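You operate a simulated robot arm through the tools that you are given. There is no shell and no other tool.

You run a simulated robot arm. Do the job below in one go: nothing can be reset, and whatever is moved stays where it is left.

TASK
Hold the green checked book down with the grey cloth weight and rub off its pencil marks.
Fine: weight on first; weight and eraser go back afterwards. Set down upright: eraser. What is to be rubbed or washed off counts as gone when no trace of it is left.

The check looks at the end state, three seconds after you hand in, the way a careful person would. Anything else that was tipped, shoved, dropped, spilled or broken makes it a failure. Flat cloth is picked up by pressing the open fingertips on it (5 to 10 N) and closing them slowly along it; thin cloth reads only 2 to 8 mm in the jaws.

THE ROBOT
A 6-joint arm with a two-finger gripper, fixed in place. Base frame: the origin is at the foot of the arm, x ahead of it, y to its left, z up; the work surface is at about z = 800. Readings come in mm, degrees, newtons and seconds.
Its first joint turns from -166.0 to 166.0 degrees. Payload 1.71 kg.
Tool frame: the origin (TCP) lies between the finger pads and is the grasp point; the fingertips stand 20 mm ahead of it; z points along the fingers, y is the line along which they close. Largest opening 96 mm; the body of the gripper starts 113 mm behind the TCP.
Orientation is told as [roll, pitch, yaw] about the base's x, y, z axes, in that order, counted from this pose: with the fingers straight down and closing along the base's y, the tool's x points along the base's -x, its y along +y and its z along -z.

THE INTERFACE
- The arm moves only by the tool servo_tool. Its argument "targets" is a list of rows, each an object of numbers (a shift or turn left out is 0, a gripper value left out holds the last): "tx", "ty", "tz": the shift along the base's x, y, z in mm; "rx", "ry", "rz": the turn, a rotation vector about the base's x, y, z in degrees; "hand": the finger opening in mm, from 0 to 96. In form: [{"tx": .., "ty": .., "tz": .., "rx": .., "ry": .., "rz": .., "hand": ..}, ...]. A call has 1 to 20 rows; each row is the pose to reach, as a shift and turn from the pose commanded when the call began. Rows are played at 5 a second. More than 50 mm and 8.6 degrees between two rows, or a gripper value outside its range, and nothing of the call is played. A pose out of reach is approached as far as the arm can. The call stops where the force on the tool passes 40 N (or 10 N more than at its start, if that is more) or the arm is blocked; 0.2 s more then pass. The fingers move at their own pace (about 45 mm/s each) and stop on an object; they squeeze with about 21 N. The grip force told is the motor's: it shows also when the fingers shut on nothing. Time passes only in rows, and 0.2 s behind the last, so rows that repeat a pose let the fingers close. The reply holds the time, the measured pose of the TCP, the force on the tool along the base axes, the opening and the grip force, in the units named above and with some noise, with the torque about the TCP (base axes, N m) and any sound that the robot's microphone picked up.
- Cameras (640 x 400 px; columns grow to the right, rows downward): "scene" is fixed at [402.7, -501.7, 1430]; the picture's right is [0.82, -0.57, 0.00], its down [-0.49, -0.71, -0.50] and it looks along [0.28, 0.41, -0.87] (base axes); focal length 234 px, centre (320, 200). "wrist" rides on the gripper at [66, 14, -145] in the tool frame; the picture's right is [-0.21, 0.98, 0.00], its down [-0.88, -0.18, -0.45] and it looks along [-0.44, -0.09, 0.90] (tool axes); focal length 275 px, centre (320, 200). There is no depth. A picture from a camera that has moved, and an enlarged one, comes with that camera's place and axes in the base frame and with its lens.
- snapshot(camera): a new picture of that camera. It takes no simulated time.
- move_column(by): slides the trunk up (or, below 0, down) by that many mm; the arm rides with it, the base frame stays. It gives what a move gives, with no picture.
- zoom(camera, box): a new picture of the part [left, top, right, bottom] of that camera's present view, enlarged. It takes no simulated time.
- sign_off(): hands the job in; it is judged then, once.

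Places have to be worked out from the pictures, the camera data and where the tool is seen. Open the gripper and draw the arm clear of the work before you hand the job in, unless the task says otherwise.

The tools are called after "Request:" as a command line: name --argument value ..., lists and objects as JSON in quotes. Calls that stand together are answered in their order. servo_tool: Moves the arm, as the interface text tells. Its arguments: {"type":"object","properties":{"targets":{"type":"array","items":{"type":"object","properties":{"tx":{"type":"number"},"ty":{"type":"number"},"tz":{"type":"number"},"rx":{"type":"number"},"ry":{"type":"number"},"rz":{"type":"number"},"hand":{"type":"number"}}}}},"required":["targets"]} The other tools are called the same way: move_column (by) slides the trunk up or down; snapshot (camera) takes a picture; zoom (camera, box) takes an enlarged picture of a part of a camera's view; sign_off () hands the job in.

At the start:

```text
time_s: 0.0
tcp_pos: [530.4, -188.0, 1142.8]
tcp_rot: [0.0, 0.1, 0.0]
ft_force: [-0.7, 0.6, 1.3]
moment: [0.03, 0.0, -0.01]
finger_gap: 95.9
gripper_force: 0.1
trunk travel left (down, up): [-175.0, 215.0]
```

scene: 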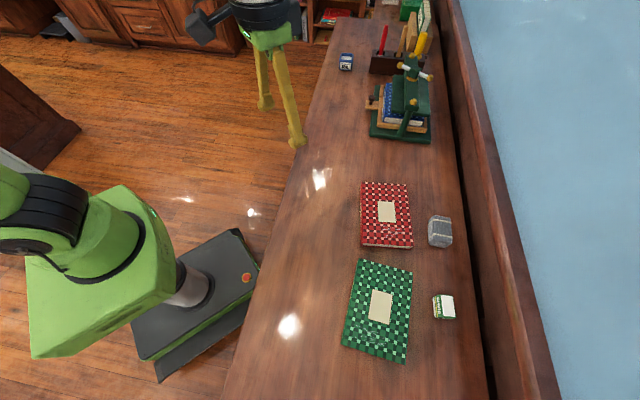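
wrist: 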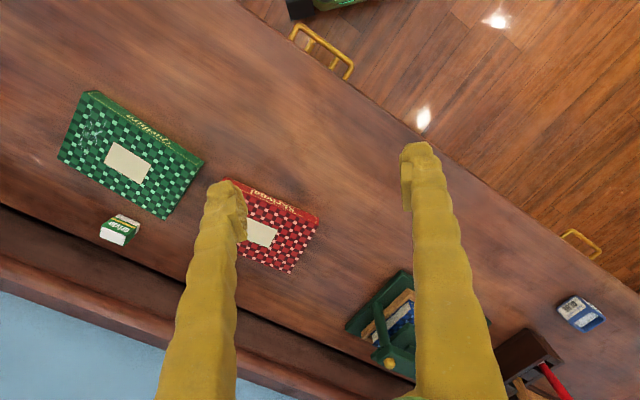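

The scene shows a green checked book, a red one, a grey weight and a small eraser-like block. I zoom in on these to see the marks and the objects.

Request:
zoom --camera "scene" --box '[330, 240, 490, 380]'

Request:
zoom --camera "scene" --box '[340, 160, 480, 260]'

Request:
zoom --camera "scene" --box '[310, 0, 470, 150]'

Request:
zoom --camera "wrist" --box '[40, 70, 220, 260]'

```text
2.86 times, centred on (410, 310) of scene
camera zoom: at [402.7, -501.7, 1430.0], right [0.82, -0.57, 0.0], down [-0.49, -0.71, -0.5], along [0.28, 0.41, -0.87], focal length 667 px, centre (63, -114)
```

zoom: 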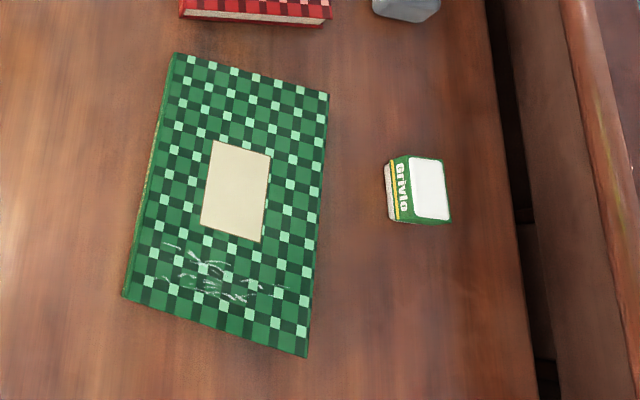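

```text
4.00 times, centred on (410, 210) of scene
camera zoom: at [402.7, -501.7, 1430.0], right [0.82, -0.57, 0.0], down [-0.49, -0.71, -0.5], along [0.28, 0.41, -0.87], focal length 934 px, centre (-40, 160)
```

zoom: 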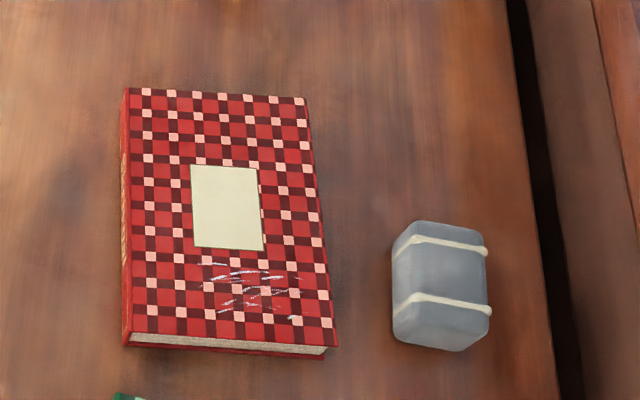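

```text
2.67 times, centred on (390, 75) of scene
camera zoom: at [402.7, -501.7, 1430.0], right [0.82, -0.57, 0.0], down [-0.49, -0.71, -0.5], along [0.28, 0.41, -0.87], focal length 623 px, centre (133, 533)
```

zoom: 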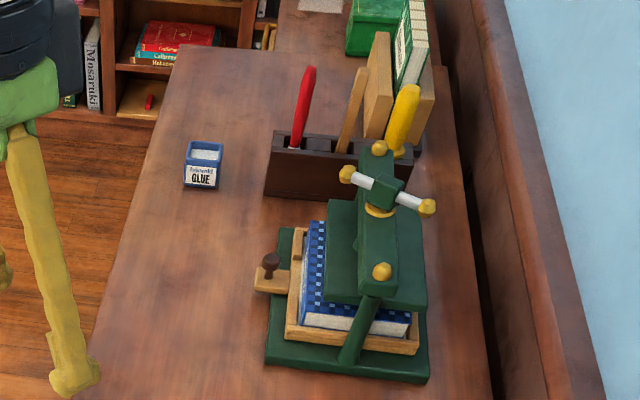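

```text
2.11 times, centred on (130, 165) of wrist
camera zoom: at [466.2, -173.0, 1287.0], right [0.21, 0.98, 0.0], down [0.88, -0.18, 0.44], along [0.43, -0.09, -0.9], focal length 580 px, centre (720, 274)
```

zoom: 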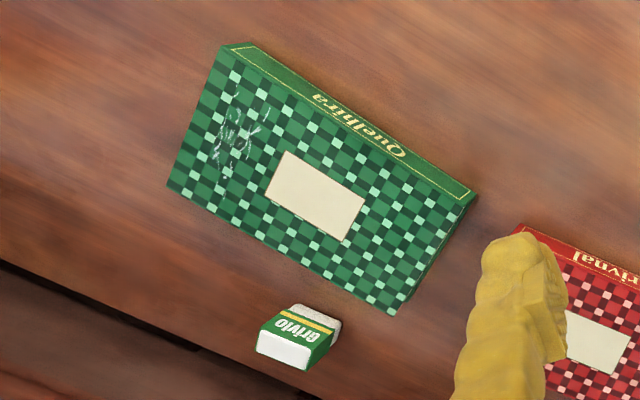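

Two books carry marks, and only the green one is my job. The weight is near (815, -488), the eraser near (682, -624), and the marks near (499, -572) on the green book. I move the wrist camera over the weight for a closer look.

Request:
servo_tool --targets '[{"tx": 21, "ty": -28, "tz": -13}, {"tx": 42, "ty": -56, "tz": -26}, {"tx": 63, "ty": -84, "tz": -39}, {"tx": 84, "ty": -112, "tz": -52}, {"tx": 105, "ty": -140, "tz": -65}, {"tx": 126, "ty": -168, "tz": -78}, {"tx": 147, "ty": -196, "tz": -91}, {"tx": 168, "ty": -224, "tz": -104}, {"tx": 189, "ty": -252, "tz": -117}, {"tx": 210, "ty": -282, "tz": -133}, {"tx": 210, "ty": -282, "tz": -133}]'

Request:
snapshot --camera "wrist"

Request:
snapshot --camera "scene"

```text
time_s: 2.4
tcp_pos: [723.5, -469.0, 1017.5]
tcp_rot: [0.0, -0.7, 0.0]
ft_force: [-0.7, 0.0, -0.3]
moment: [0.05, 0.0, 0.0]
finger_gap: 95.9
gripper_force: 0.2
trunk travel left (down, up): [-175.0, 215.0]
```

```text
taken
camera wrist: at [657.8, -455.0, 1160.1], right [0.21, 0.98, 0.0], down [0.87, -0.18, 0.46], along [0.45, -0.09, -0.89], focal length 275 px, centre (320, 200)
```

wrist: 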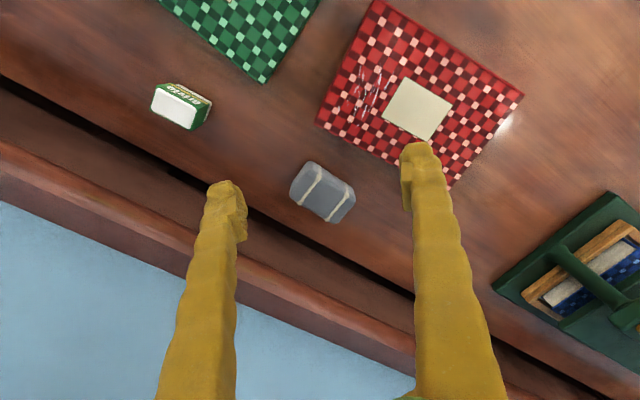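

```text
taken
```

scene: 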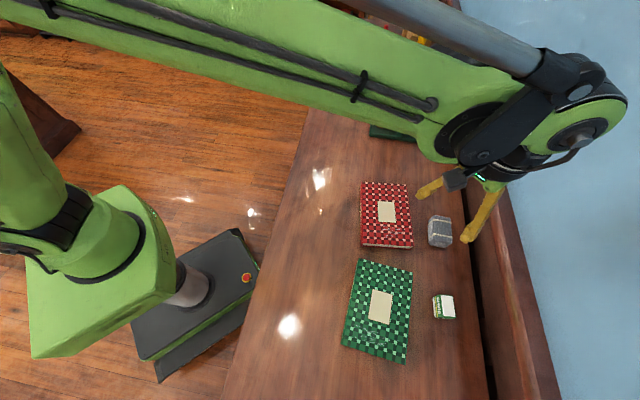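

The reach runs out at this height: the pose reads 723.5 where 740 was asked for. I zoom on the weight and eraser from here to get their positions and orientation.

Request:
zoom --camera "wrist" --box '[260, 140, 380, 240]'

Request:
zoom --camera "wrist" --box '[130, 60, 250, 150]'

Request:
zoom --camera "scene" --box '[400, 150, 520, 260]'

```text
4.00 times, centred on (320, 190) of wrist
camera zoom: at [657.8, -455.0, 1160.1], right [0.21, 0.98, 0.0], down [0.87, -0.18, 0.46], along [0.45, -0.09, -0.89], focal length 1101 px, centre (320, 240)
```

zoom: 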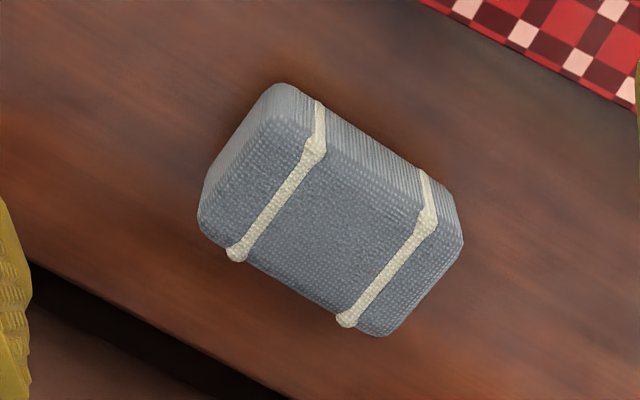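

```text
4.44 times, centred on (190, 105) of wrist
camera zoom: at [657.8, -455.0, 1160.1], right [0.21, 0.98, 0.0], down [0.87, -0.18, 0.46], along [0.45, -0.09, -0.89], focal length 1224 px, centre (898, 622)
```

zoom: 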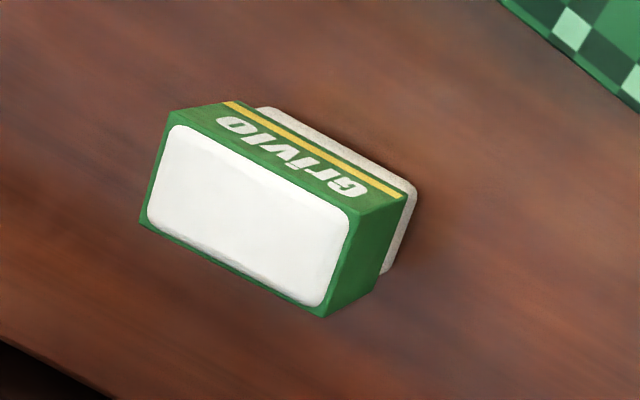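

```text
3.64 times, centred on (460, 205) of scene
camera zoom: at [402.7, -501.7, 1430.0], right [0.82, -0.57, 0.0], down [-0.49, -0.71, -0.5], along [0.28, 0.41, -0.87], focal length 849 px, centre (-189, 182)
```

zoom: 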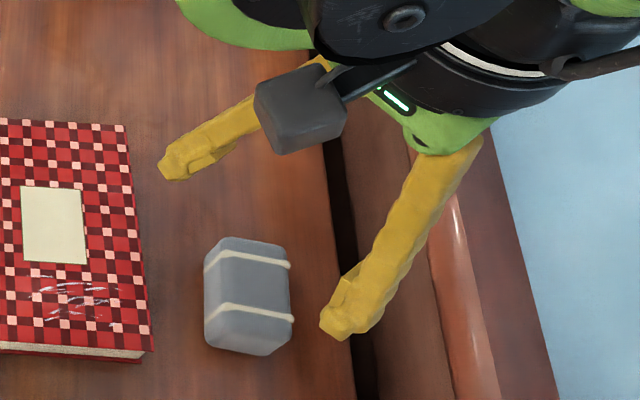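

Triangulating gives the weight's top centre near (816, -483, 847), with its long axis at about 43° and a width of about 50 mm. It sits close to the reach limit, so I raise the trunk to get more reach at height.

Request:
move_column --by 130

```text
time_s: 4.0
tcp_pos: [724.6, -469.3, 1146.9]
tcp_rot: [-0.1, -0.7, -0.1]
ft_force: [-0.2, 0.1, 0.5]
moment: [0.0, -0.01, 0.01]
finger_gap: 95.9
gripper_force: 0.0
trunk travel left (down, up): [-305.0, 85.0]
```

The trunk is up. Now I yaw the tool to about 43.5° and lower it partway toward the weight.

Request:
servo_tool --targets '[{"tx": 0, "ty": 0, "tz": -25, "rz": 7.25}, {"tx": 0, "ty": 0, "tz": -50, "rz": 14.5}, {"tx": 0, "ty": 0, "tz": -75, "rz": 21.75}, {"tx": 10, "ty": 0, "tz": -100, "rz": 29}, {"tx": 20, "ty": 0, "tz": -125, "rz": 36.25}, {"tx": 30, "ty": 0, "tz": -150, "rz": 43.5}, {"tx": 30, "ty": 0, "tz": -150, "rz": 43.5}]'

Request:
snapshot --camera "wrist"

Request:
snapshot --camera "scene"

```text
time_s: 5.6
tcp_pos: [754.1, -469.6, 1001.5]
tcp_rot: [0.0, -0.7, 43.7]
ft_force: [0.3, -0.1, -0.5]
moment: [0.02, 0.02, 0.0]
finger_gap: 95.8
gripper_force: 0.1
trunk travel left (down, up): [-305.0, 85.0]
```

```text
taken
camera wrist: at [695.8, -506.0, 1143.2], right [-0.53, 0.85, 0.0], down [0.76, 0.47, 0.46], along [0.39, 0.24, -0.89], focal length 275 px, centre (320, 200)
```

wrist: 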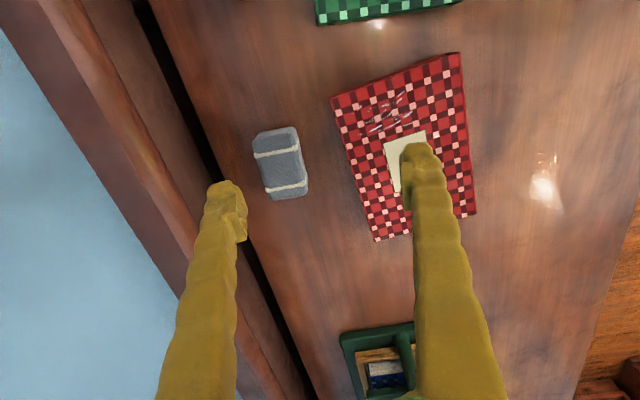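

```text
taken
```

scene: 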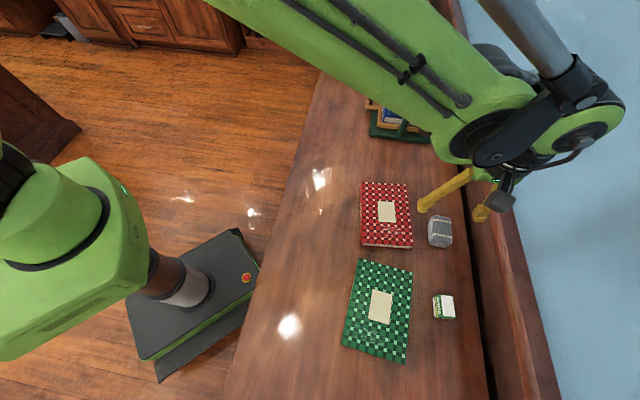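

The yaw is now 43.7° and the weight appears nearly in line with the fingers. I zoom to refine its centre and angle.

Request:
zoom --camera "wrist" --box '[230, 110, 330, 210]'

Request:
zoom --camera "scene" --box '[400, 150, 520, 260]'

```text
4.00 times, centred on (280, 160) of wrist
camera zoom: at [695.8, -506.0, 1143.2], right [-0.53, 0.85, 0.0], down [0.76, 0.47, 0.46], along [0.39, 0.24, -0.89], focal length 1101 px, centre (480, 360)
```

zoom: 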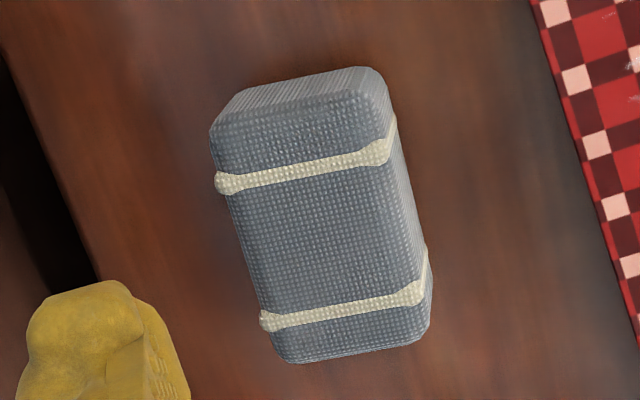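

```text
3.64 times, centred on (460, 205) of scene
camera zoom: at [402.7, -501.7, 1430.0], right [0.82, -0.57, 0.0], down [-0.49, -0.71, -0.5], along [0.28, 0.41, -0.87], focal length 849 px, centre (-189, 182)
```

zoom: 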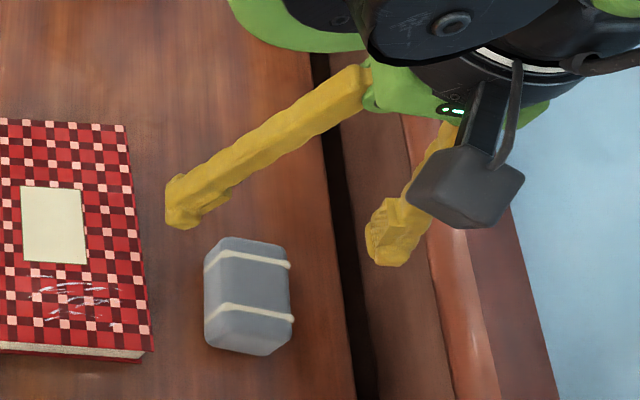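

The weight centre refines to (817, -485) and its axis agrees with the tool yaw. I narrow the fingers to 80 mm to clear the red book and move above it.

Request:
servo_tool --targets '[{"tx": 21, "ty": -5, "tz": -25, "hand": 80}, {"tx": 42, "ty": -10, "tz": -50}, {"tx": 63, "ty": -15.5, "tz": -75}, {"tx": 63, "ty": -15.5, "tz": -95}, {"tx": 63, "ty": -15.5, "tz": -95}]'

Request:
snapshot --camera "wrist"

Request:
snapshot --camera "scene"

```text
time_s: 6.8
tcp_pos: [814.6, -486.4, 904.3]
tcp_rot: [-0.1, -0.8, 43.6]
ft_force: [-0.5, -0.4, -0.2]
moment: [0.0, -0.01, -0.01]
finger_gap: 79.9
gripper_force: 0.0
trunk travel left (down, up): [-305.0, 85.0]
```

```text
taken
camera wrist: at [757.3, -522.5, 1046.7], right [-0.52, 0.85, 0.0], down [0.76, 0.47, 0.46], along [0.39, 0.24, -0.89], focal length 275 px, centre (320, 200)
```

wrist: 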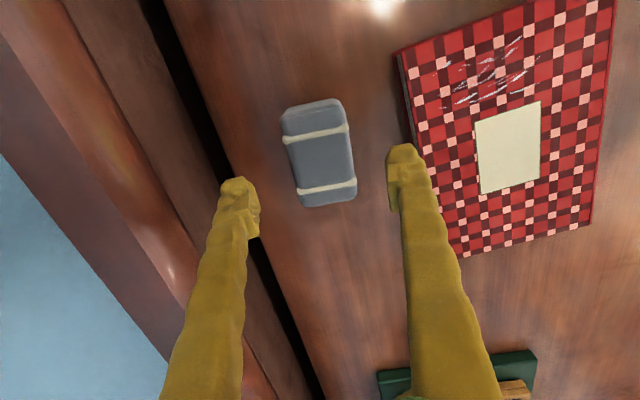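

```text
taken
```

scene: 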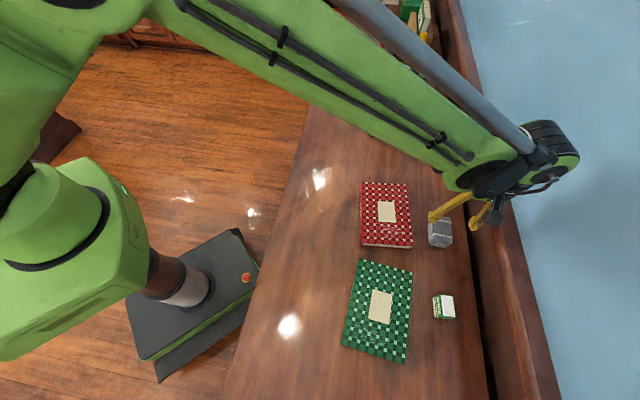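

The tool is centred over the weight, with both fingers clear of the red book and the wall. I descend to TCP z of about 824.

Request:
servo_tool --targets '[{"tx": 1, "ty": 1, "tz": -20}, {"tx": 1, "ty": 1, "tz": -40}, {"tx": 1, "ty": 1, "tz": -55}, {"tx": 1, "ty": 1, "tz": -68}, {"tx": 1, "ty": 1, "tz": -78}, {"tx": 1, "ty": 1, "tz": -80}]'

Request:
snapshot --camera "wrist"

Request:
zoom --camera "scene" --box '[380, 150, 520, 260]'

```text
time_s: 8.2
tcp_pos: [819.6, -483.2, 822.2]
tcp_rot: [0.0, -0.8, 43.5]
ft_force: [-0.4, 0.2, 0.2]
moment: [-0.02, 0.0, -0.03]
finger_gap: 80.0
gripper_force: 0.0
trunk travel left (down, up): [-305.0, 85.0]
```

```text
taken
camera wrist: at [760.9, -519.5, 965.5], right [-0.52, 0.85, 0.0], down [0.76, 0.47, 0.46], along [0.39, 0.24, -0.89], focal length 275 px, centre (320, 200)
```

wrist: 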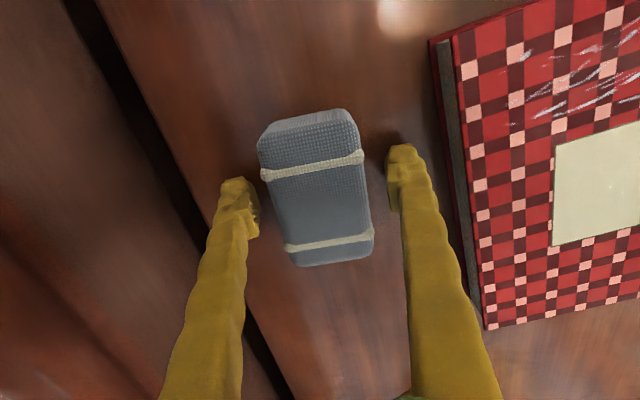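

```text
3.64 times, centred on (450, 205) of scene
camera zoom: at [402.7, -501.7, 1430.0], right [0.82, -0.57, 0.0], down [-0.49, -0.71, -0.5], along [0.28, 0.41, -0.87], focal length 849 px, centre (-153, 182)
```

zoom: 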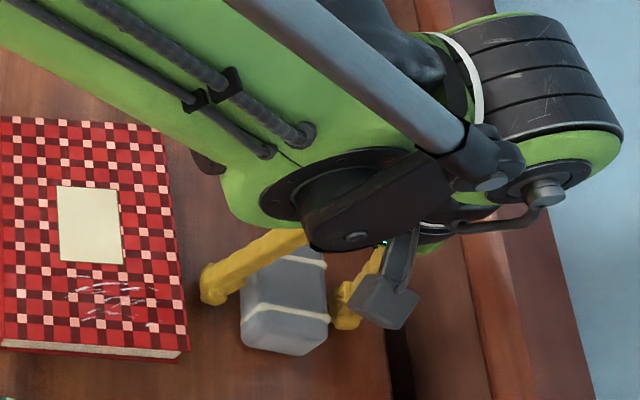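

The fingers straddle the weight and line up with it. I close them on it.

Request:
servo_tool --targets '[{"hand": 40}, {"hand": 30}, {"hand": 20}, {"hand": 20}, {"hand": 20}]'

Request:
snapshot --camera "wrist"

```text
time_s: 9.4
tcp_pos: [818.4, -483.6, 822.5]
tcp_rot: [0.0, -0.9, 43.5]
ft_force: [-1.6, 0.5, -0.1]
moment: [-0.05, -0.01, -0.05]
finger_gap: 54.3
gripper_force: 20.8
trunk travel left (down, up): [-305.0, 85.0]
```

```text
taken
camera wrist: at [760.9, -519.4, 965.8], right [-0.52, 0.85, 0.0], down [0.76, 0.47, 0.46], along [0.39, 0.24, -0.89], focal length 275 px, centre (320, 200)
```

wrist: 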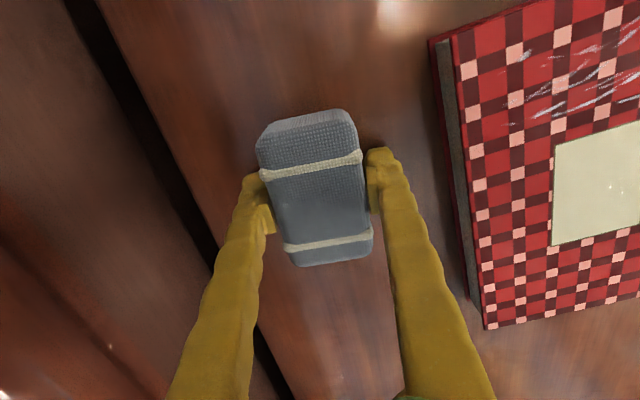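

The weight is gripped at 54.3 mm. I record this pose (818.4, -483.6, 822.5, yaw 43.5) for the return, then lift straight up.

Request:
servo_tool --targets '[{"tz": 10}, {"tz": 25}, {"tz": 45}, {"tz": 65}, {"tz": 80}, {"tz": 80}]'

Request:
snapshot --camera "wrist"

```text
time_s: 10.8
tcp_pos: [819.2, -482.5, 904.1]
tcp_rot: [-0.1, -0.7, 43.6]
ft_force: [0.3, 0.6, -4.6]
moment: [0.03, -0.02, -0.02]
finger_gap: 54.4
gripper_force: 21.1
trunk travel left (down, up): [-305.0, 85.0]
```

```text
taken
camera wrist: at [761.1, -519.3, 1046.3], right [-0.52, 0.85, 0.0], down [0.76, 0.47, 0.46], along [0.39, 0.24, -0.89], focal length 275 px, centre (320, 200)
```

wrist: 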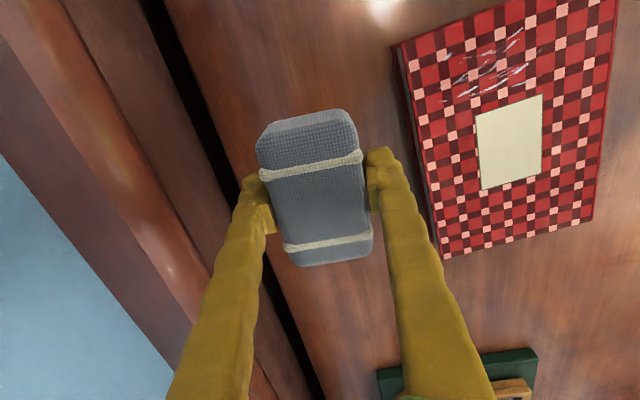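

The weight lifts cleanly and reads about 4.6 N. I carry it over toward the green book, raised, to look at the book from above.

Request:
servo_tool --targets '[{"tx": -15, "tz": 30}, {"tx": -50, "ty": -3, "tz": 60}, {"tx": -90, "ty": -7, "tz": 80}, {"tx": -130, "ty": -10, "tz": 90}, {"tx": -170, "ty": -14, "tz": 90}, {"tx": -205, "ty": -17, "tz": 90}, {"tx": -225, "ty": -18, "tz": 90}, {"tx": -225, "ty": -18, "tz": 90}]'

Request:
snapshot --camera "wrist"

Request:
snapshot --camera "scene"

```text
time_s: 12.6
tcp_pos: [595.1, -500.4, 993.2]
tcp_rot: [0.1, -0.8, 43.5]
ft_force: [0.0, -0.7, -5.3]
moment: [0.0, -0.05, 0.03]
finger_gap: 54.2
gripper_force: 19.9
trunk travel left (down, up): [-305.0, 85.0]
```

```text
taken
camera wrist: at [538.1, -536.3, 1136.6], right [-0.52, 0.85, 0.0], down [0.76, 0.47, 0.46], along [0.39, 0.24, -0.89], focal length 275 px, centre (320, 200)
```

wrist: 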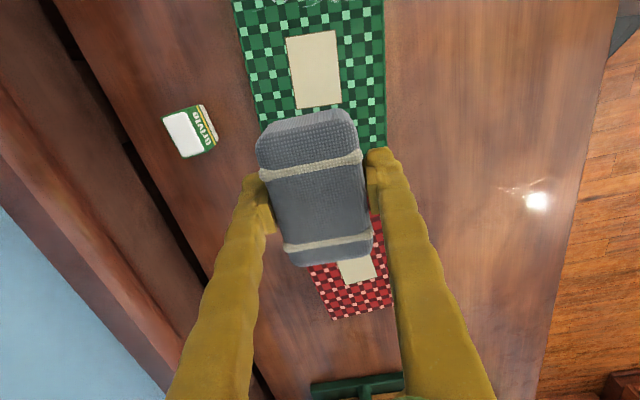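

```text
taken
```

scene: 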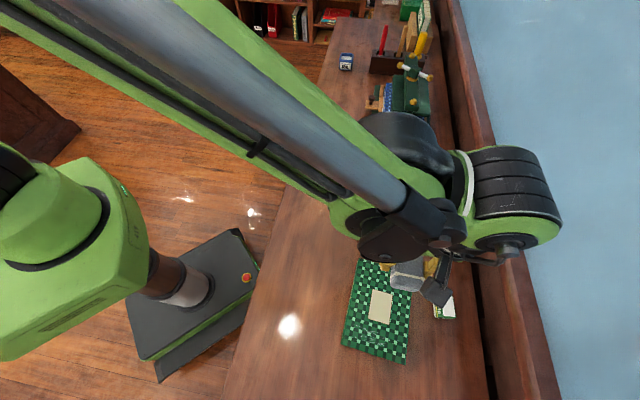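

The book's centre label triangulates to about (549, -536), so the upper half of the book centres near (588, -503). I shift there and descend to just above the cover.

Request:
servo_tool --targets '[{"tx": -4, "ty": -1, "tz": -25}, {"tx": -7, "ty": -3, "tz": -55}, {"tx": -7, "ty": -3, "tz": -85}, {"tx": -7, "ty": -3, "tz": -105}, {"tx": -7, "ty": -3, "tz": -120}, {"tx": -7, "ty": -3, "tz": -120}]'

Request:
snapshot --camera "wrist"

Request:
zoom --camera "scene" --box '[330, 220, 490, 380]'

```text
time_s: 14.0
tcp_pos: [588.9, -504.4, 872.1]
tcp_rot: [0.0, -0.8, 43.6]
ft_force: [-0.3, 0.5, -5.2]
moment: [0.04, 0.0, 0.01]
finger_gap: 54.1
gripper_force: 21.3
trunk travel left (down, up): [-305.0, 85.0]
```

```text
taken
camera wrist: at [530.3, -540.0, 1015.6], right [-0.52, 0.85, 0.0], down [0.76, 0.47, 0.46], along [0.39, 0.24, -0.89], focal length 275 px, centre (320, 200)
```

wrist: 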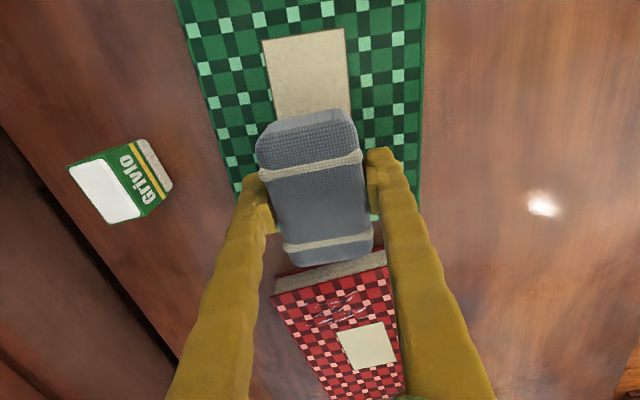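

```text
2.50 times, centred on (410, 300) of scene
camera zoom: at [402.7, -501.7, 1430.0], right [0.82, -0.57, 0.0], down [-0.49, -0.71, -0.5], along [0.28, 0.41, -0.87], focal length 584 px, centre (95, -50)
```

zoom: 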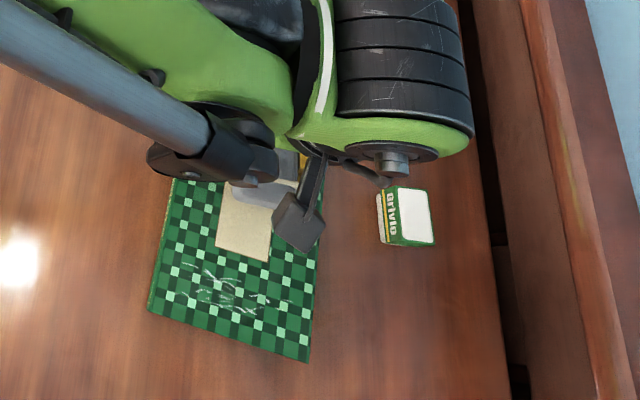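

The gripper is clear of the eraser. I shift 8 mm inward from the book's end and descend slowly until there is contact.

Request:
servo_tool --targets '[{"tx": -6, "ty": -5, "tz": 0}, {"tx": -6, "ty": -5, "tz": -3}, {"tx": -6, "ty": -5, "tz": -6}, {"tx": -6, "ty": -5, "tz": -9}, {"tx": -6, "ty": -5, "tz": -9}]'

```text
time_s: 15.2
tcp_pos: [581.6, -508.3, 863.6]
tcp_rot: [0.0, -0.7, 43.6]
ft_force: [0.7, 0.4, -5.3]
moment: [0.02, -0.02, -0.03]
finger_gap: 54.3
gripper_force: 21.2
trunk travel left (down, up): [-305.0, 85.0]
```

No contact yet at z 863.6, so I continue down in small steps.

Request:
servo_tool --targets '[{"tz": -2}, {"tz": -4}, {"tz": -6}, {"tz": -8}, {"tz": -8}]'

```text
time_s: 16.4
tcp_pos: [580.8, -509.1, 855.6]
tcp_rot: [-0.1, -0.8, 43.5]
ft_force: [1.3, 0.6, -5.0]
moment: [0.07, 0.05, -0.02]
finger_gap: 54.3
gripper_force: 21.2
trunk travel left (down, up): [-305.0, 85.0]
```

Still hanging free at 855.6, so I go on down.

Request:
servo_tool --targets '[{"tz": -2}, {"tz": -4}, {"tz": -5}, {"tz": -6}, {"tz": -6}]'

```text
time_s: 17.6
tcp_pos: [580.2, -508.6, 851.2]
tcp_rot: [-0.1, -0.8, 43.5]
ft_force: [7.8, -8.8, 33.6]
moment: [0.0, 0.04, -0.02]
finger_gap: 54.3
gripper_force: 21.0
trunk travel left (down, up): [-305.0, 85.0]
```

Contact: 33.6 N with the book top near z 829. I back off a little to relieve the press and then open the fingers slowly.

Request:
servo_tool --targets '[{"tz": 1}, {"tz": 1.8}, {"tz": 1.8}]'

```text
time_s: 18.4
tcp_pos: [580.1, -508.4, 850.6]
tcp_rot: [0.0, -0.8, 43.6]
ft_force: [3.1, -8.3, 11.9]
moment: [0.07, -0.02, 0.0]
finger_gap: 54.2
gripper_force: 21.0
trunk travel left (down, up): [-305.0, 85.0]
```

The force has eased to 12 N. I raise slightly more and open to 80 mm.

Request:
servo_tool --targets '[{"tz": 0.7}, {"tz": 0.7}, {"tz": 0.7, "hand": 60}, {"tz": 0.7, "hand": 70}, {"tz": 0.7, "hand": 80}, {"tz": 0.7, "hand": 80}]'

Request:
snapshot --camera "wrist"

```text
time_s: 19.8
tcp_pos: [581.0, -509.1, 852.0]
tcp_rot: [0.0, -0.9, 43.5]
ft_force: [-0.5, -0.4, 0.1]
moment: [0.01, -0.03, 0.03]
finger_gap: 80.0
gripper_force: 0.1
trunk travel left (down, up): [-305.0, 85.0]
```

```text
taken
camera wrist: at [522.5, -544.8, 995.2], right [-0.52, 0.85, 0.0], down [0.76, 0.47, 0.46], along [0.39, 0.24, -0.89], focal length 275 px, centre (320, 200)
```

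wrist: 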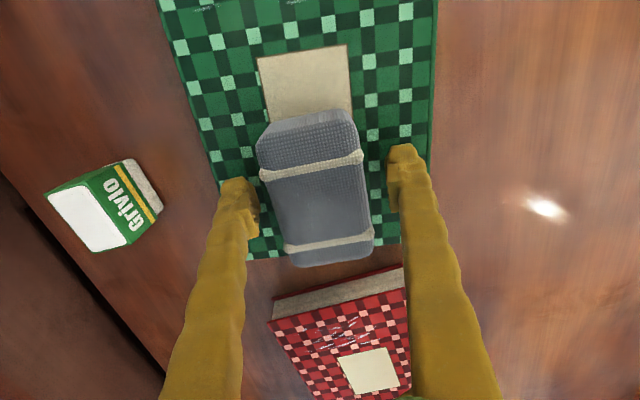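

The weight rests on the cover about 19 mm inside the book's end. I rise straight up and then look at the eraser and the marks.

Request:
servo_tool --targets '[{"tz": 15}, {"tz": 35}, {"tz": 60}, {"tz": 90}, {"tz": 120}, {"tz": 140}, {"tz": 140}]'

Request:
snapshot --camera "wrist"

Request:
zoom --camera "wrist" --box '[110, 60, 270, 180]'

Request:
zoom --camera "scene" --box '[330, 240, 490, 380]'

```text
time_s: 21.4
tcp_pos: [583.3, -510.9, 995.1]
tcp_rot: [0.0, -0.8, 43.5]
ft_force: [-0.4, -0.1, -0.4]
moment: [0.0, -0.05, 0.01]
finger_gap: 80.1
gripper_force: 0.0
trunk travel left (down, up): [-305.0, 85.0]
```

```text
taken
camera wrist: at [525.3, -546.2, 1138.2], right [-0.52, 0.85, 0.0], down [0.76, 0.47, 0.46], along [0.39, 0.24, -0.89], focal length 275 px, centre (320, 200)
```

wrist: 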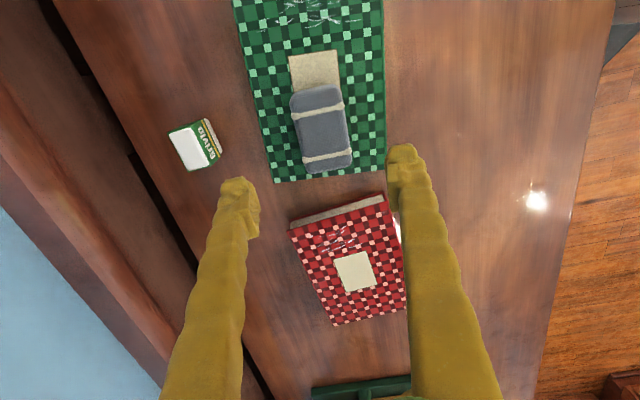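

```text
3.33 times, centred on (190, 120) of wrist
camera zoom: at [525.3, -546.2, 1138.2], right [-0.52, 0.85, 0.0], down [0.76, 0.47, 0.46], along [0.39, 0.24, -0.89], focal length 918 px, centre (753, 467)
```

zoom: 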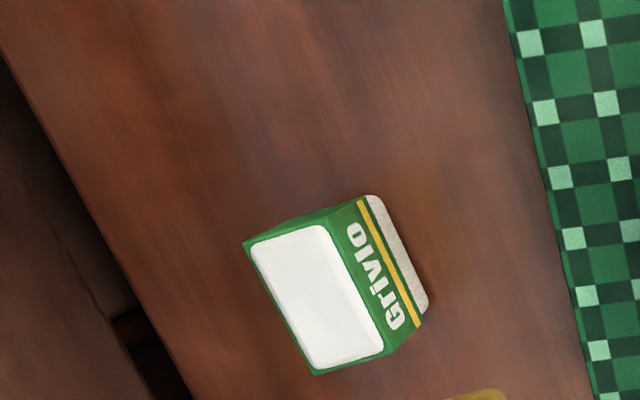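

```text
2.86 times, centred on (410, 310) of scene
camera zoom: at [402.7, -501.7, 1430.0], right [0.82, -0.57, 0.0], down [-0.49, -0.71, -0.5], along [0.28, 0.41, -0.87], focal length 667 px, centre (63, -114)
```

zoom: 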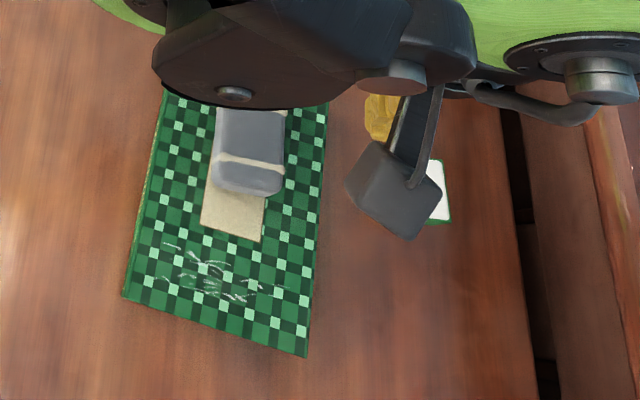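

The book hasn't moved. The eraser top is about (671, -619, 853), 45 × 29 mm, with its long axis at about 47°. I first view the marks up close with the wrist camera.

Request:
servo_tool --targets '[{"tx": -30, "ty": -20, "tz": -10}, {"tx": -60, "ty": -40, "tz": -20}, {"tx": -90, "ty": -60, "tz": -35}, {"tx": -115, "ty": -75, "tz": -45}, {"tx": -115, "ty": -75, "tz": -45}]'

Request:
snapshot --camera "wrist"

Request:
zoom --camera "wrist" --box '[220, 0, 420, 160]'

```text
time_s: 22.6
tcp_pos: [468.7, -584.8, 948.0]
tcp_rot: [0.0, -0.8, 43.5]
ft_force: [0.5, -0.7, 0.0]
moment: [0.05, -0.02, 0.02]
finger_gap: 79.8
gripper_force: 0.0
trunk travel left (down, up): [-305.0, 85.0]
```

```text
taken
camera wrist: at [409.9, -620.9, 1090.9], right [-0.52, 0.85, 0.0], down [0.76, 0.47, 0.46], along [0.39, 0.24, -0.89], focal length 275 px, centre (320, 200)
```

wrist: 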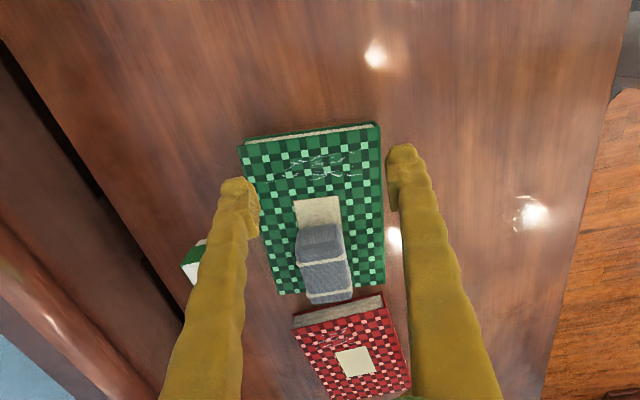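

```text
2.50 times, centred on (320, 80) of wrist
camera zoom: at [409.9, -620.9, 1090.9], right [-0.52, 0.85, 0.0], down [0.76, 0.47, 0.46], along [0.39, 0.24, -0.89], focal length 688 px, centre (320, 500)
```

zoom: 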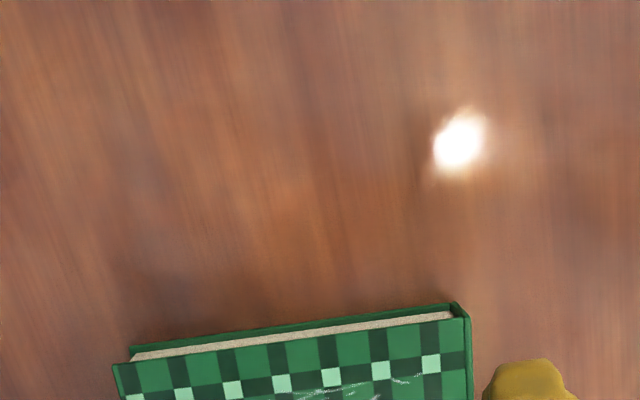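

The marks lie between the fingers in this view, just below the area I zoomed. I zoom on the right region.

Request:
zoom --camera "wrist" --box '[235, 115, 395, 215]'

Request:
zoom --camera "scene" --box '[330, 270, 430, 370]'

```text
4.00 times, centred on (315, 165) of wrist
camera zoom: at [409.9, -620.9, 1090.9], right [-0.52, 0.85, 0.0], down [0.76, 0.47, 0.46], along [0.39, 0.24, -0.89], focal length 1101 px, centre (340, 340)
```

zoom: 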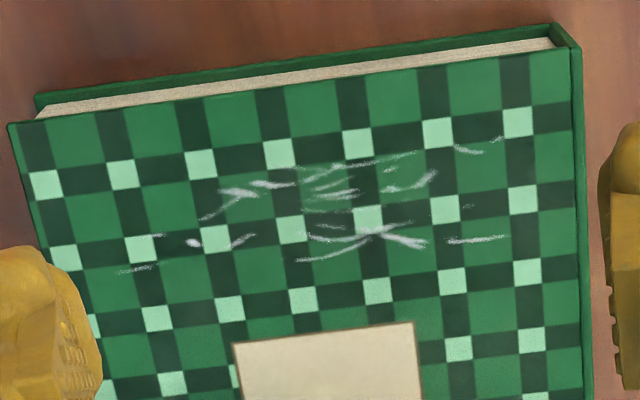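

```text
4.00 times, centred on (380, 320) of scene
camera zoom: at [402.7, -501.7, 1430.0], right [0.82, -0.57, 0.0], down [-0.49, -0.71, -0.5], along [0.28, 0.41, -0.87], focal length 934 px, centre (80, -280)
```

zoom: 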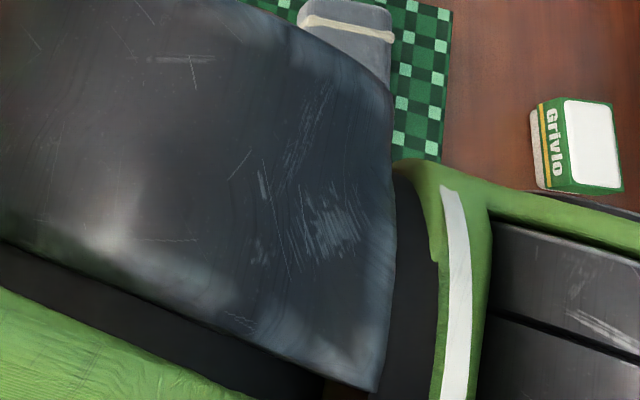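

The marks span 18 to 47 mm from the book's bottom edge and 15 to 120 mm across it. The 45 mm eraser, held along the book's length, covers that in one lane. I move over the eraser with yaw 47°.

Request:
servo_tool --targets '[{"tx": 35, "ty": -6, "tz": 10}, {"tx": 75, "ty": -12, "tz": 10, "rz": 1}, {"tx": 115, "ty": -19, "tz": 5, "rz": 2}, {"tx": 155, "ty": -26, "tz": 0, "rz": 3}, {"tx": 190, "ty": -32, "tz": -15, "rz": 3.5}, {"tx": 202, "ty": -34, "tz": -28, "rz": 3.5}, {"tx": 202, "ty": -34, "tz": -28, "rz": 3.5}]'

Request:
snapshot --camera "wrist"

Request:
zoom --camera "wrist" --box '[240, 90, 400, 220]'

Request:
zoom --camera "scene" --box '[360, 220, 520, 340]'

```text
time_s: 24.2
tcp_pos: [668.2, -617.1, 920.3]
tcp_rot: [-0.1, -0.7, 46.9]
ft_force: [0.3, -0.7, -0.1]
moment: [-0.03, 0.03, 0.0]
finger_gap: 79.9
gripper_force: 0.0
trunk travel left (down, up): [-305.0, 85.0]
```

```text
taken
camera wrist: at [611.9, -657.8, 1062.7], right [-0.58, 0.82, 0.0], down [0.73, 0.51, 0.46], along [0.37, 0.27, -0.89], focal length 275 px, centre (320, 200)
```

wrist: 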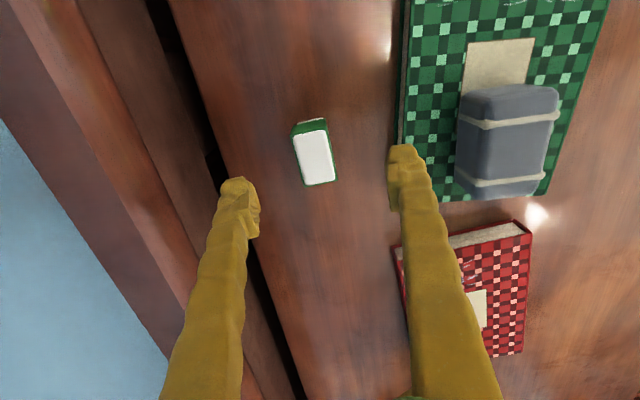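

```text
3.08 times, centred on (320, 155) of wrist
camera zoom: at [611.9, -657.8, 1062.7], right [-0.58, 0.82, 0.0], down [0.73, 0.51, 0.46], along [0.37, 0.27, -0.89], focal length 847 px, centre (320, 338)
```

zoom: 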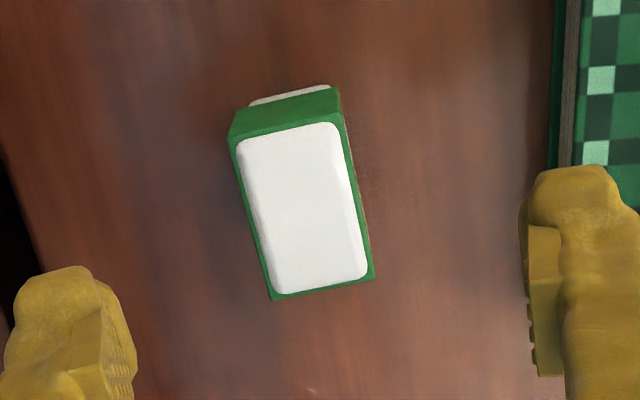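

```text
3.33 times, centred on (440, 280) of scene
camera zoom: at [402.7, -501.7, 1430.0], right [0.82, -0.57, 0.0], down [-0.49, -0.71, -0.5], along [0.28, 0.41, -0.87], focal length 778 px, centre (-80, -67)
```

zoom: 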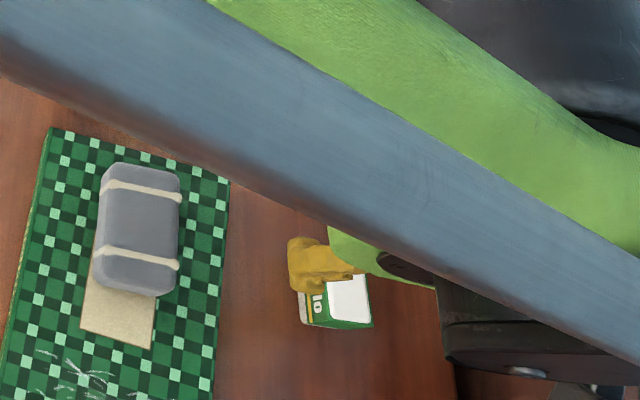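

The eraser's centre refines to (672, -618) with its axis at about 46.5°, matching the tool. I descend with the fingers at 64 mm.

Request:
servo_tool --targets '[{"tx": 3, "ty": -0.5, "tz": 0, "hand": 64}, {"tx": 3, "ty": -0.5, "tz": -20, "hand": 64}, {"tx": 3, "ty": -0.5, "tz": -40}, {"tx": 3, "ty": -0.5, "tz": -60}, {"tx": 3, "ty": -0.5, "tz": -75}, {"tx": 3, "ty": -0.5, "tz": -84}, {"tx": 3, "ty": -0.5, "tz": -84}]'

Request:
snapshot --camera "wrist"

```text
time_s: 25.8
tcp_pos: [670.3, -617.8, 835.5]
tcp_rot: [-0.1, -0.8, 47.0]
ft_force: [0.1, 0.2, -0.2]
moment: [0.02, -0.01, -0.01]
finger_gap: 64.2
gripper_force: 0.0
trunk travel left (down, up): [-305.0, 85.0]
```

```text
taken
camera wrist: at [614.3, -657.2, 979.5], right [-0.58, 0.82, 0.0], down [0.73, 0.51, 0.46], along [0.37, 0.27, -0.89], focal length 275 px, centre (320, 200)
```

wrist: 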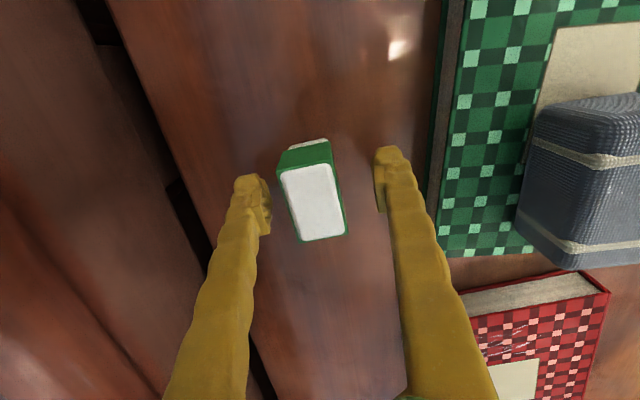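

The eraser sits 2–3 mm toward the left finger. I centre on it first, then close.

Request:
servo_tool --targets '[{"tx": 1.2, "ty": -1.6}, {"tx": 1.2, "ty": -1.6, "hand": 45}, {"tx": 1.2, "ty": -1.6, "hand": 34}, {"tx": 1.2, "ty": -1.6, "hand": 28}, {"tx": 1.2, "ty": -1.6, "hand": 20}, {"tx": 1.2, "ty": -1.6, "hand": 15}, {"tx": 1.2, "ty": -1.6, "hand": 15}, {"tx": 1.2, "ty": -1.6, "hand": 15}]'

Request:
snapshot --camera "wrist"

```text
time_s: 27.6
tcp_pos: [672.3, -619.3, 836.5]
tcp_rot: [0.1, -0.8, 47.0]
ft_force: [-1.2, 0.5, -0.8]
moment: [0.01, -0.04, 0.01]
finger_gap: 28.9
gripper_force: 20.7
trunk travel left (down, up): [-305.0, 85.0]
```

```text
taken
camera wrist: at [615.4, -659.6, 979.5], right [-0.58, 0.82, 0.0], down [0.73, 0.51, 0.46], along [0.37, 0.27, -0.89], focal length 275 px, centre (320, 200)
```

wrist: 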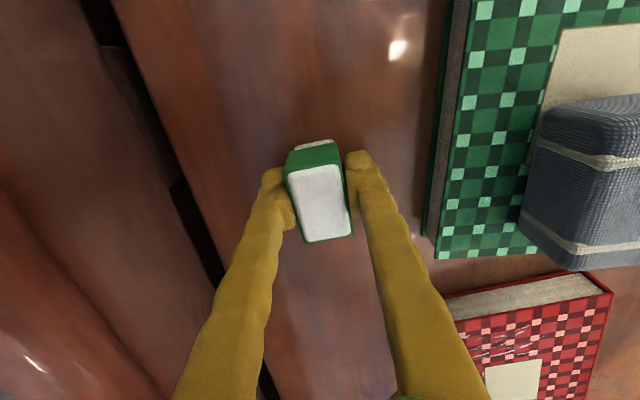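

The eraser is held at 28.9 mm; its return pose is (672, -619, 836, yaw 47). I lift it and carry it above the marks at about (499, -577), turning to yaw 39° to match the book.

Request:
servo_tool --targets '[{"tz": 10}, {"tz": 30}, {"tz": 55}, {"tz": 80}, {"tx": -10, "ty": 2, "tz": 100}, {"tx": -45, "ty": 11, "tz": 100, "rz": -2}, {"tx": -85, "ty": 21, "tz": 100, "rz": -4}, {"tx": -125, "ty": 30, "tz": 100, "rz": -6}, {"tx": -160, "ty": 39, "tz": 95, "rz": -8}, {"tx": -173, "ty": 42, "tz": 85, "rz": -8}, {"tx": -173, "ty": 42, "tz": 75, "rz": -8}, {"tx": -173, "ty": 42, "tz": 75, "rz": -8}]'

Request:
snapshot --camera "wrist"

Request:
snapshot --camera "scene"

```text
time_s: 30.2
tcp_pos: [497.5, -581.3, 910.9]
tcp_rot: [0.0, -0.9, 39.0]
ft_force: [0.3, -0.6, -0.6]
moment: [0.02, 0.0, 0.0]
finger_gap: 28.8
gripper_force: 20.4
trunk travel left (down, up): [-305.0, 85.0]
```

```text
taken
camera wrist: at [436.4, -611.5, 1053.2], right [-0.46, 0.89, 0.0], down [0.79, 0.4, 0.46], along [0.4, 0.21, -0.89], focal length 275 px, centre (320, 200)
```

wrist: 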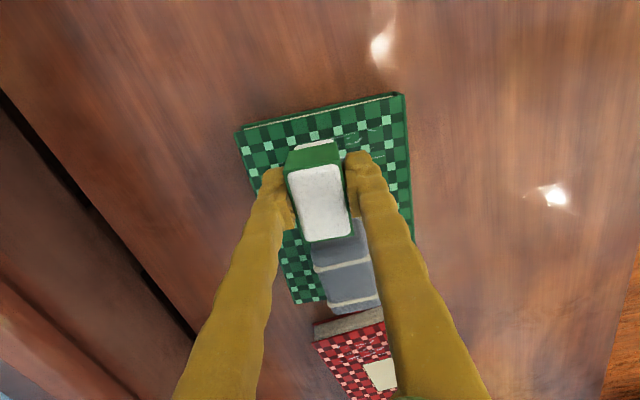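

```text
taken
```

scene: 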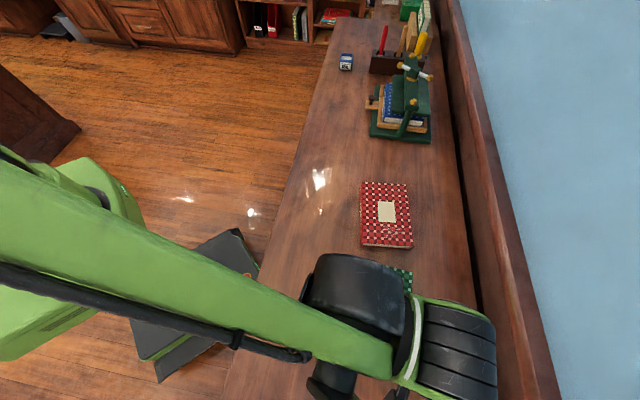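

The eraser is over the middle of the marks. I lower to just above the expected contact height of about 866.

Request:
servo_tool --targets '[{"tx": 2, "ty": 3, "tz": -12}, {"tx": 2, "ty": 3, "tz": -25}, {"tx": 2, "ty": 3, "tz": -36}, {"tx": 2, "ty": 3, "tz": -42}, {"tx": 2, "ty": 3, "tz": -42}]'

Request:
snapshot --camera "wrist"

```text
time_s: 31.4
tcp_pos: [500.6, -574.9, 868.7]
tcp_rot: [0.0, -0.8, 39.0]
ft_force: [0.1, 0.0, -0.4]
moment: [0.0, 0.0, -0.01]
finger_gap: 29.0
gripper_force: 20.5
trunk travel left (down, up): [-305.0, 85.0]
```

```text
taken
camera wrist: at [439.0, -606.0, 1011.7], right [-0.46, 0.89, 0.0], down [0.79, 0.4, 0.46], along [0.4, 0.21, -0.89], focal length 275 px, centre (320, 200)
```

wrist: 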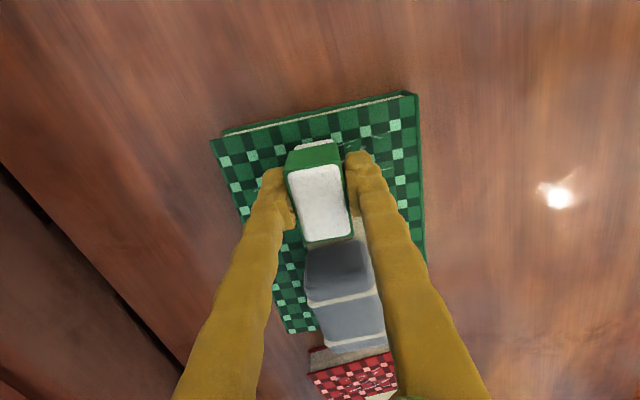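

In this frame the book corner is near (428, -543.5), so the TCP is at u≈36, w≈70. I shift 3 mm toward the bottom edge and lower gently to find contact.

Request:
servo_tool --targets '[{"tx": -2.3, "ty": -1.9, "tz": -1}, {"tx": -2.3, "ty": -1.9, "tz": -2}, {"tx": -2.3, "ty": -1.9, "tz": -2.6}, {"tx": -2.3, "ty": -1.9, "tz": -2.6}]'

```text
time_s: 32.4
tcp_pos: [496.4, -576.8, 865.9]
tcp_rot: [0.0, -0.8, 38.9]
ft_force: [7.1, -5.9, 17.5]
moment: [-0.09, -0.2, -0.01]
finger_gap: 28.9
gripper_force: 21.5
trunk travel left (down, up): [-305.0, 85.0]
```

Contact at z 866 with about 17 N. I ease off a little and make the first stroke across the book toward the right edge, to check the forces.

Request:
servo_tool --targets '[{"tz": 0.6}, {"tx": 6.4, "ty": -7.7, "tz": 0.6}, {"tx": 12.8, "ty": -15.4, "tz": 0.6}, {"tx": 19.1, "ty": -23.1, "tz": 0.6}, {"tx": 25.5, "ty": -30.8, "tz": 0.6}, {"tx": 30.6, "ty": -37, "tz": 0.6}]'

Request:
snapshot --camera "wrist"

Request:
zoom --camera "wrist" --box '[240, 60, 440, 200]'

```text
time_s: 33.8
tcp_pos: [528.1, -614.6, 865.6]
tcp_rot: [0.0, -0.8, 39.0]
ft_force: [-0.2, 0.1, -0.6]
moment: [-0.01, 0.0, -0.03]
finger_gap: 28.8
gripper_force: 20.9
trunk travel left (down, up): [-305.0, 85.0]
```

```text
taken
camera wrist: at [467.2, -646.5, 1009.4], right [-0.46, 0.89, 0.0], down [0.79, 0.4, 0.46], along [0.41, 0.21, -0.89], focal length 275 px, centre (320, 200)
```

wrist: 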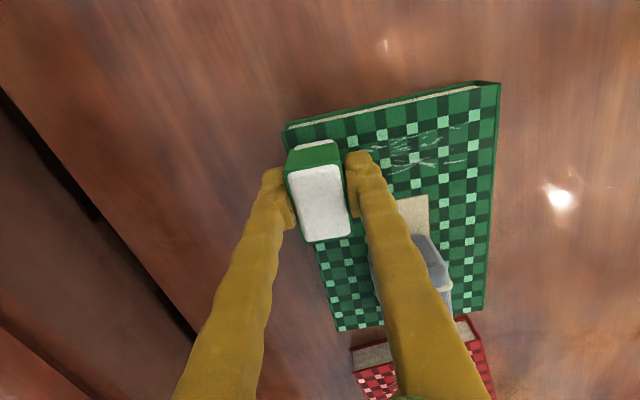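

```text
2.86 times, centred on (340, 130) of wrist
camera zoom: at [467.2, -646.5, 1009.4], right [-0.46, 0.89, 0.0], down [0.79, 0.4, 0.46], along [0.41, 0.21, -0.89], focal length 786 px, centre (263, 400)
```

zoom: 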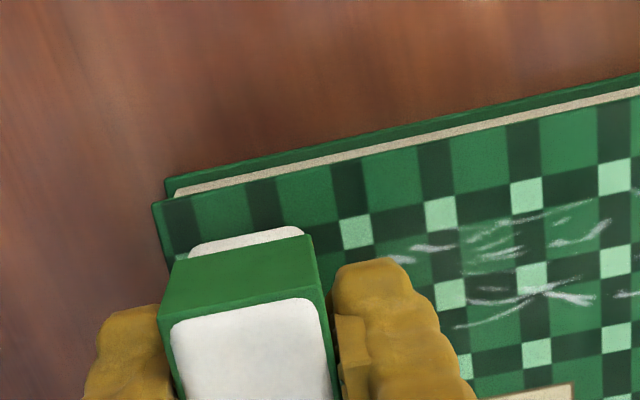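

The half-millimetre lift lost contact. I press 0.6 mm back down and stroke the full width back toward the spine side.

Request:
servo_tool --targets '[{"tz": -0.5}, {"tx": -6.4, "ty": 7.7, "tz": -0.6}, {"tx": -12.8, "ty": 15.4, "tz": -0.6}, {"tx": -19.1, "ty": 23.1, "tz": -0.6}]'

```text
time_s: 34.8
tcp_pos: [509.0, -592.7, 865.2]
tcp_rot: [0.0, -0.8, 38.9]
ft_force: [5.2, -5.7, 20.8]
moment: [-0.09, -0.12, -0.03]
finger_gap: 29.3
gripper_force: 21.4
trunk travel left (down, up): [-305.0, 85.0]
```

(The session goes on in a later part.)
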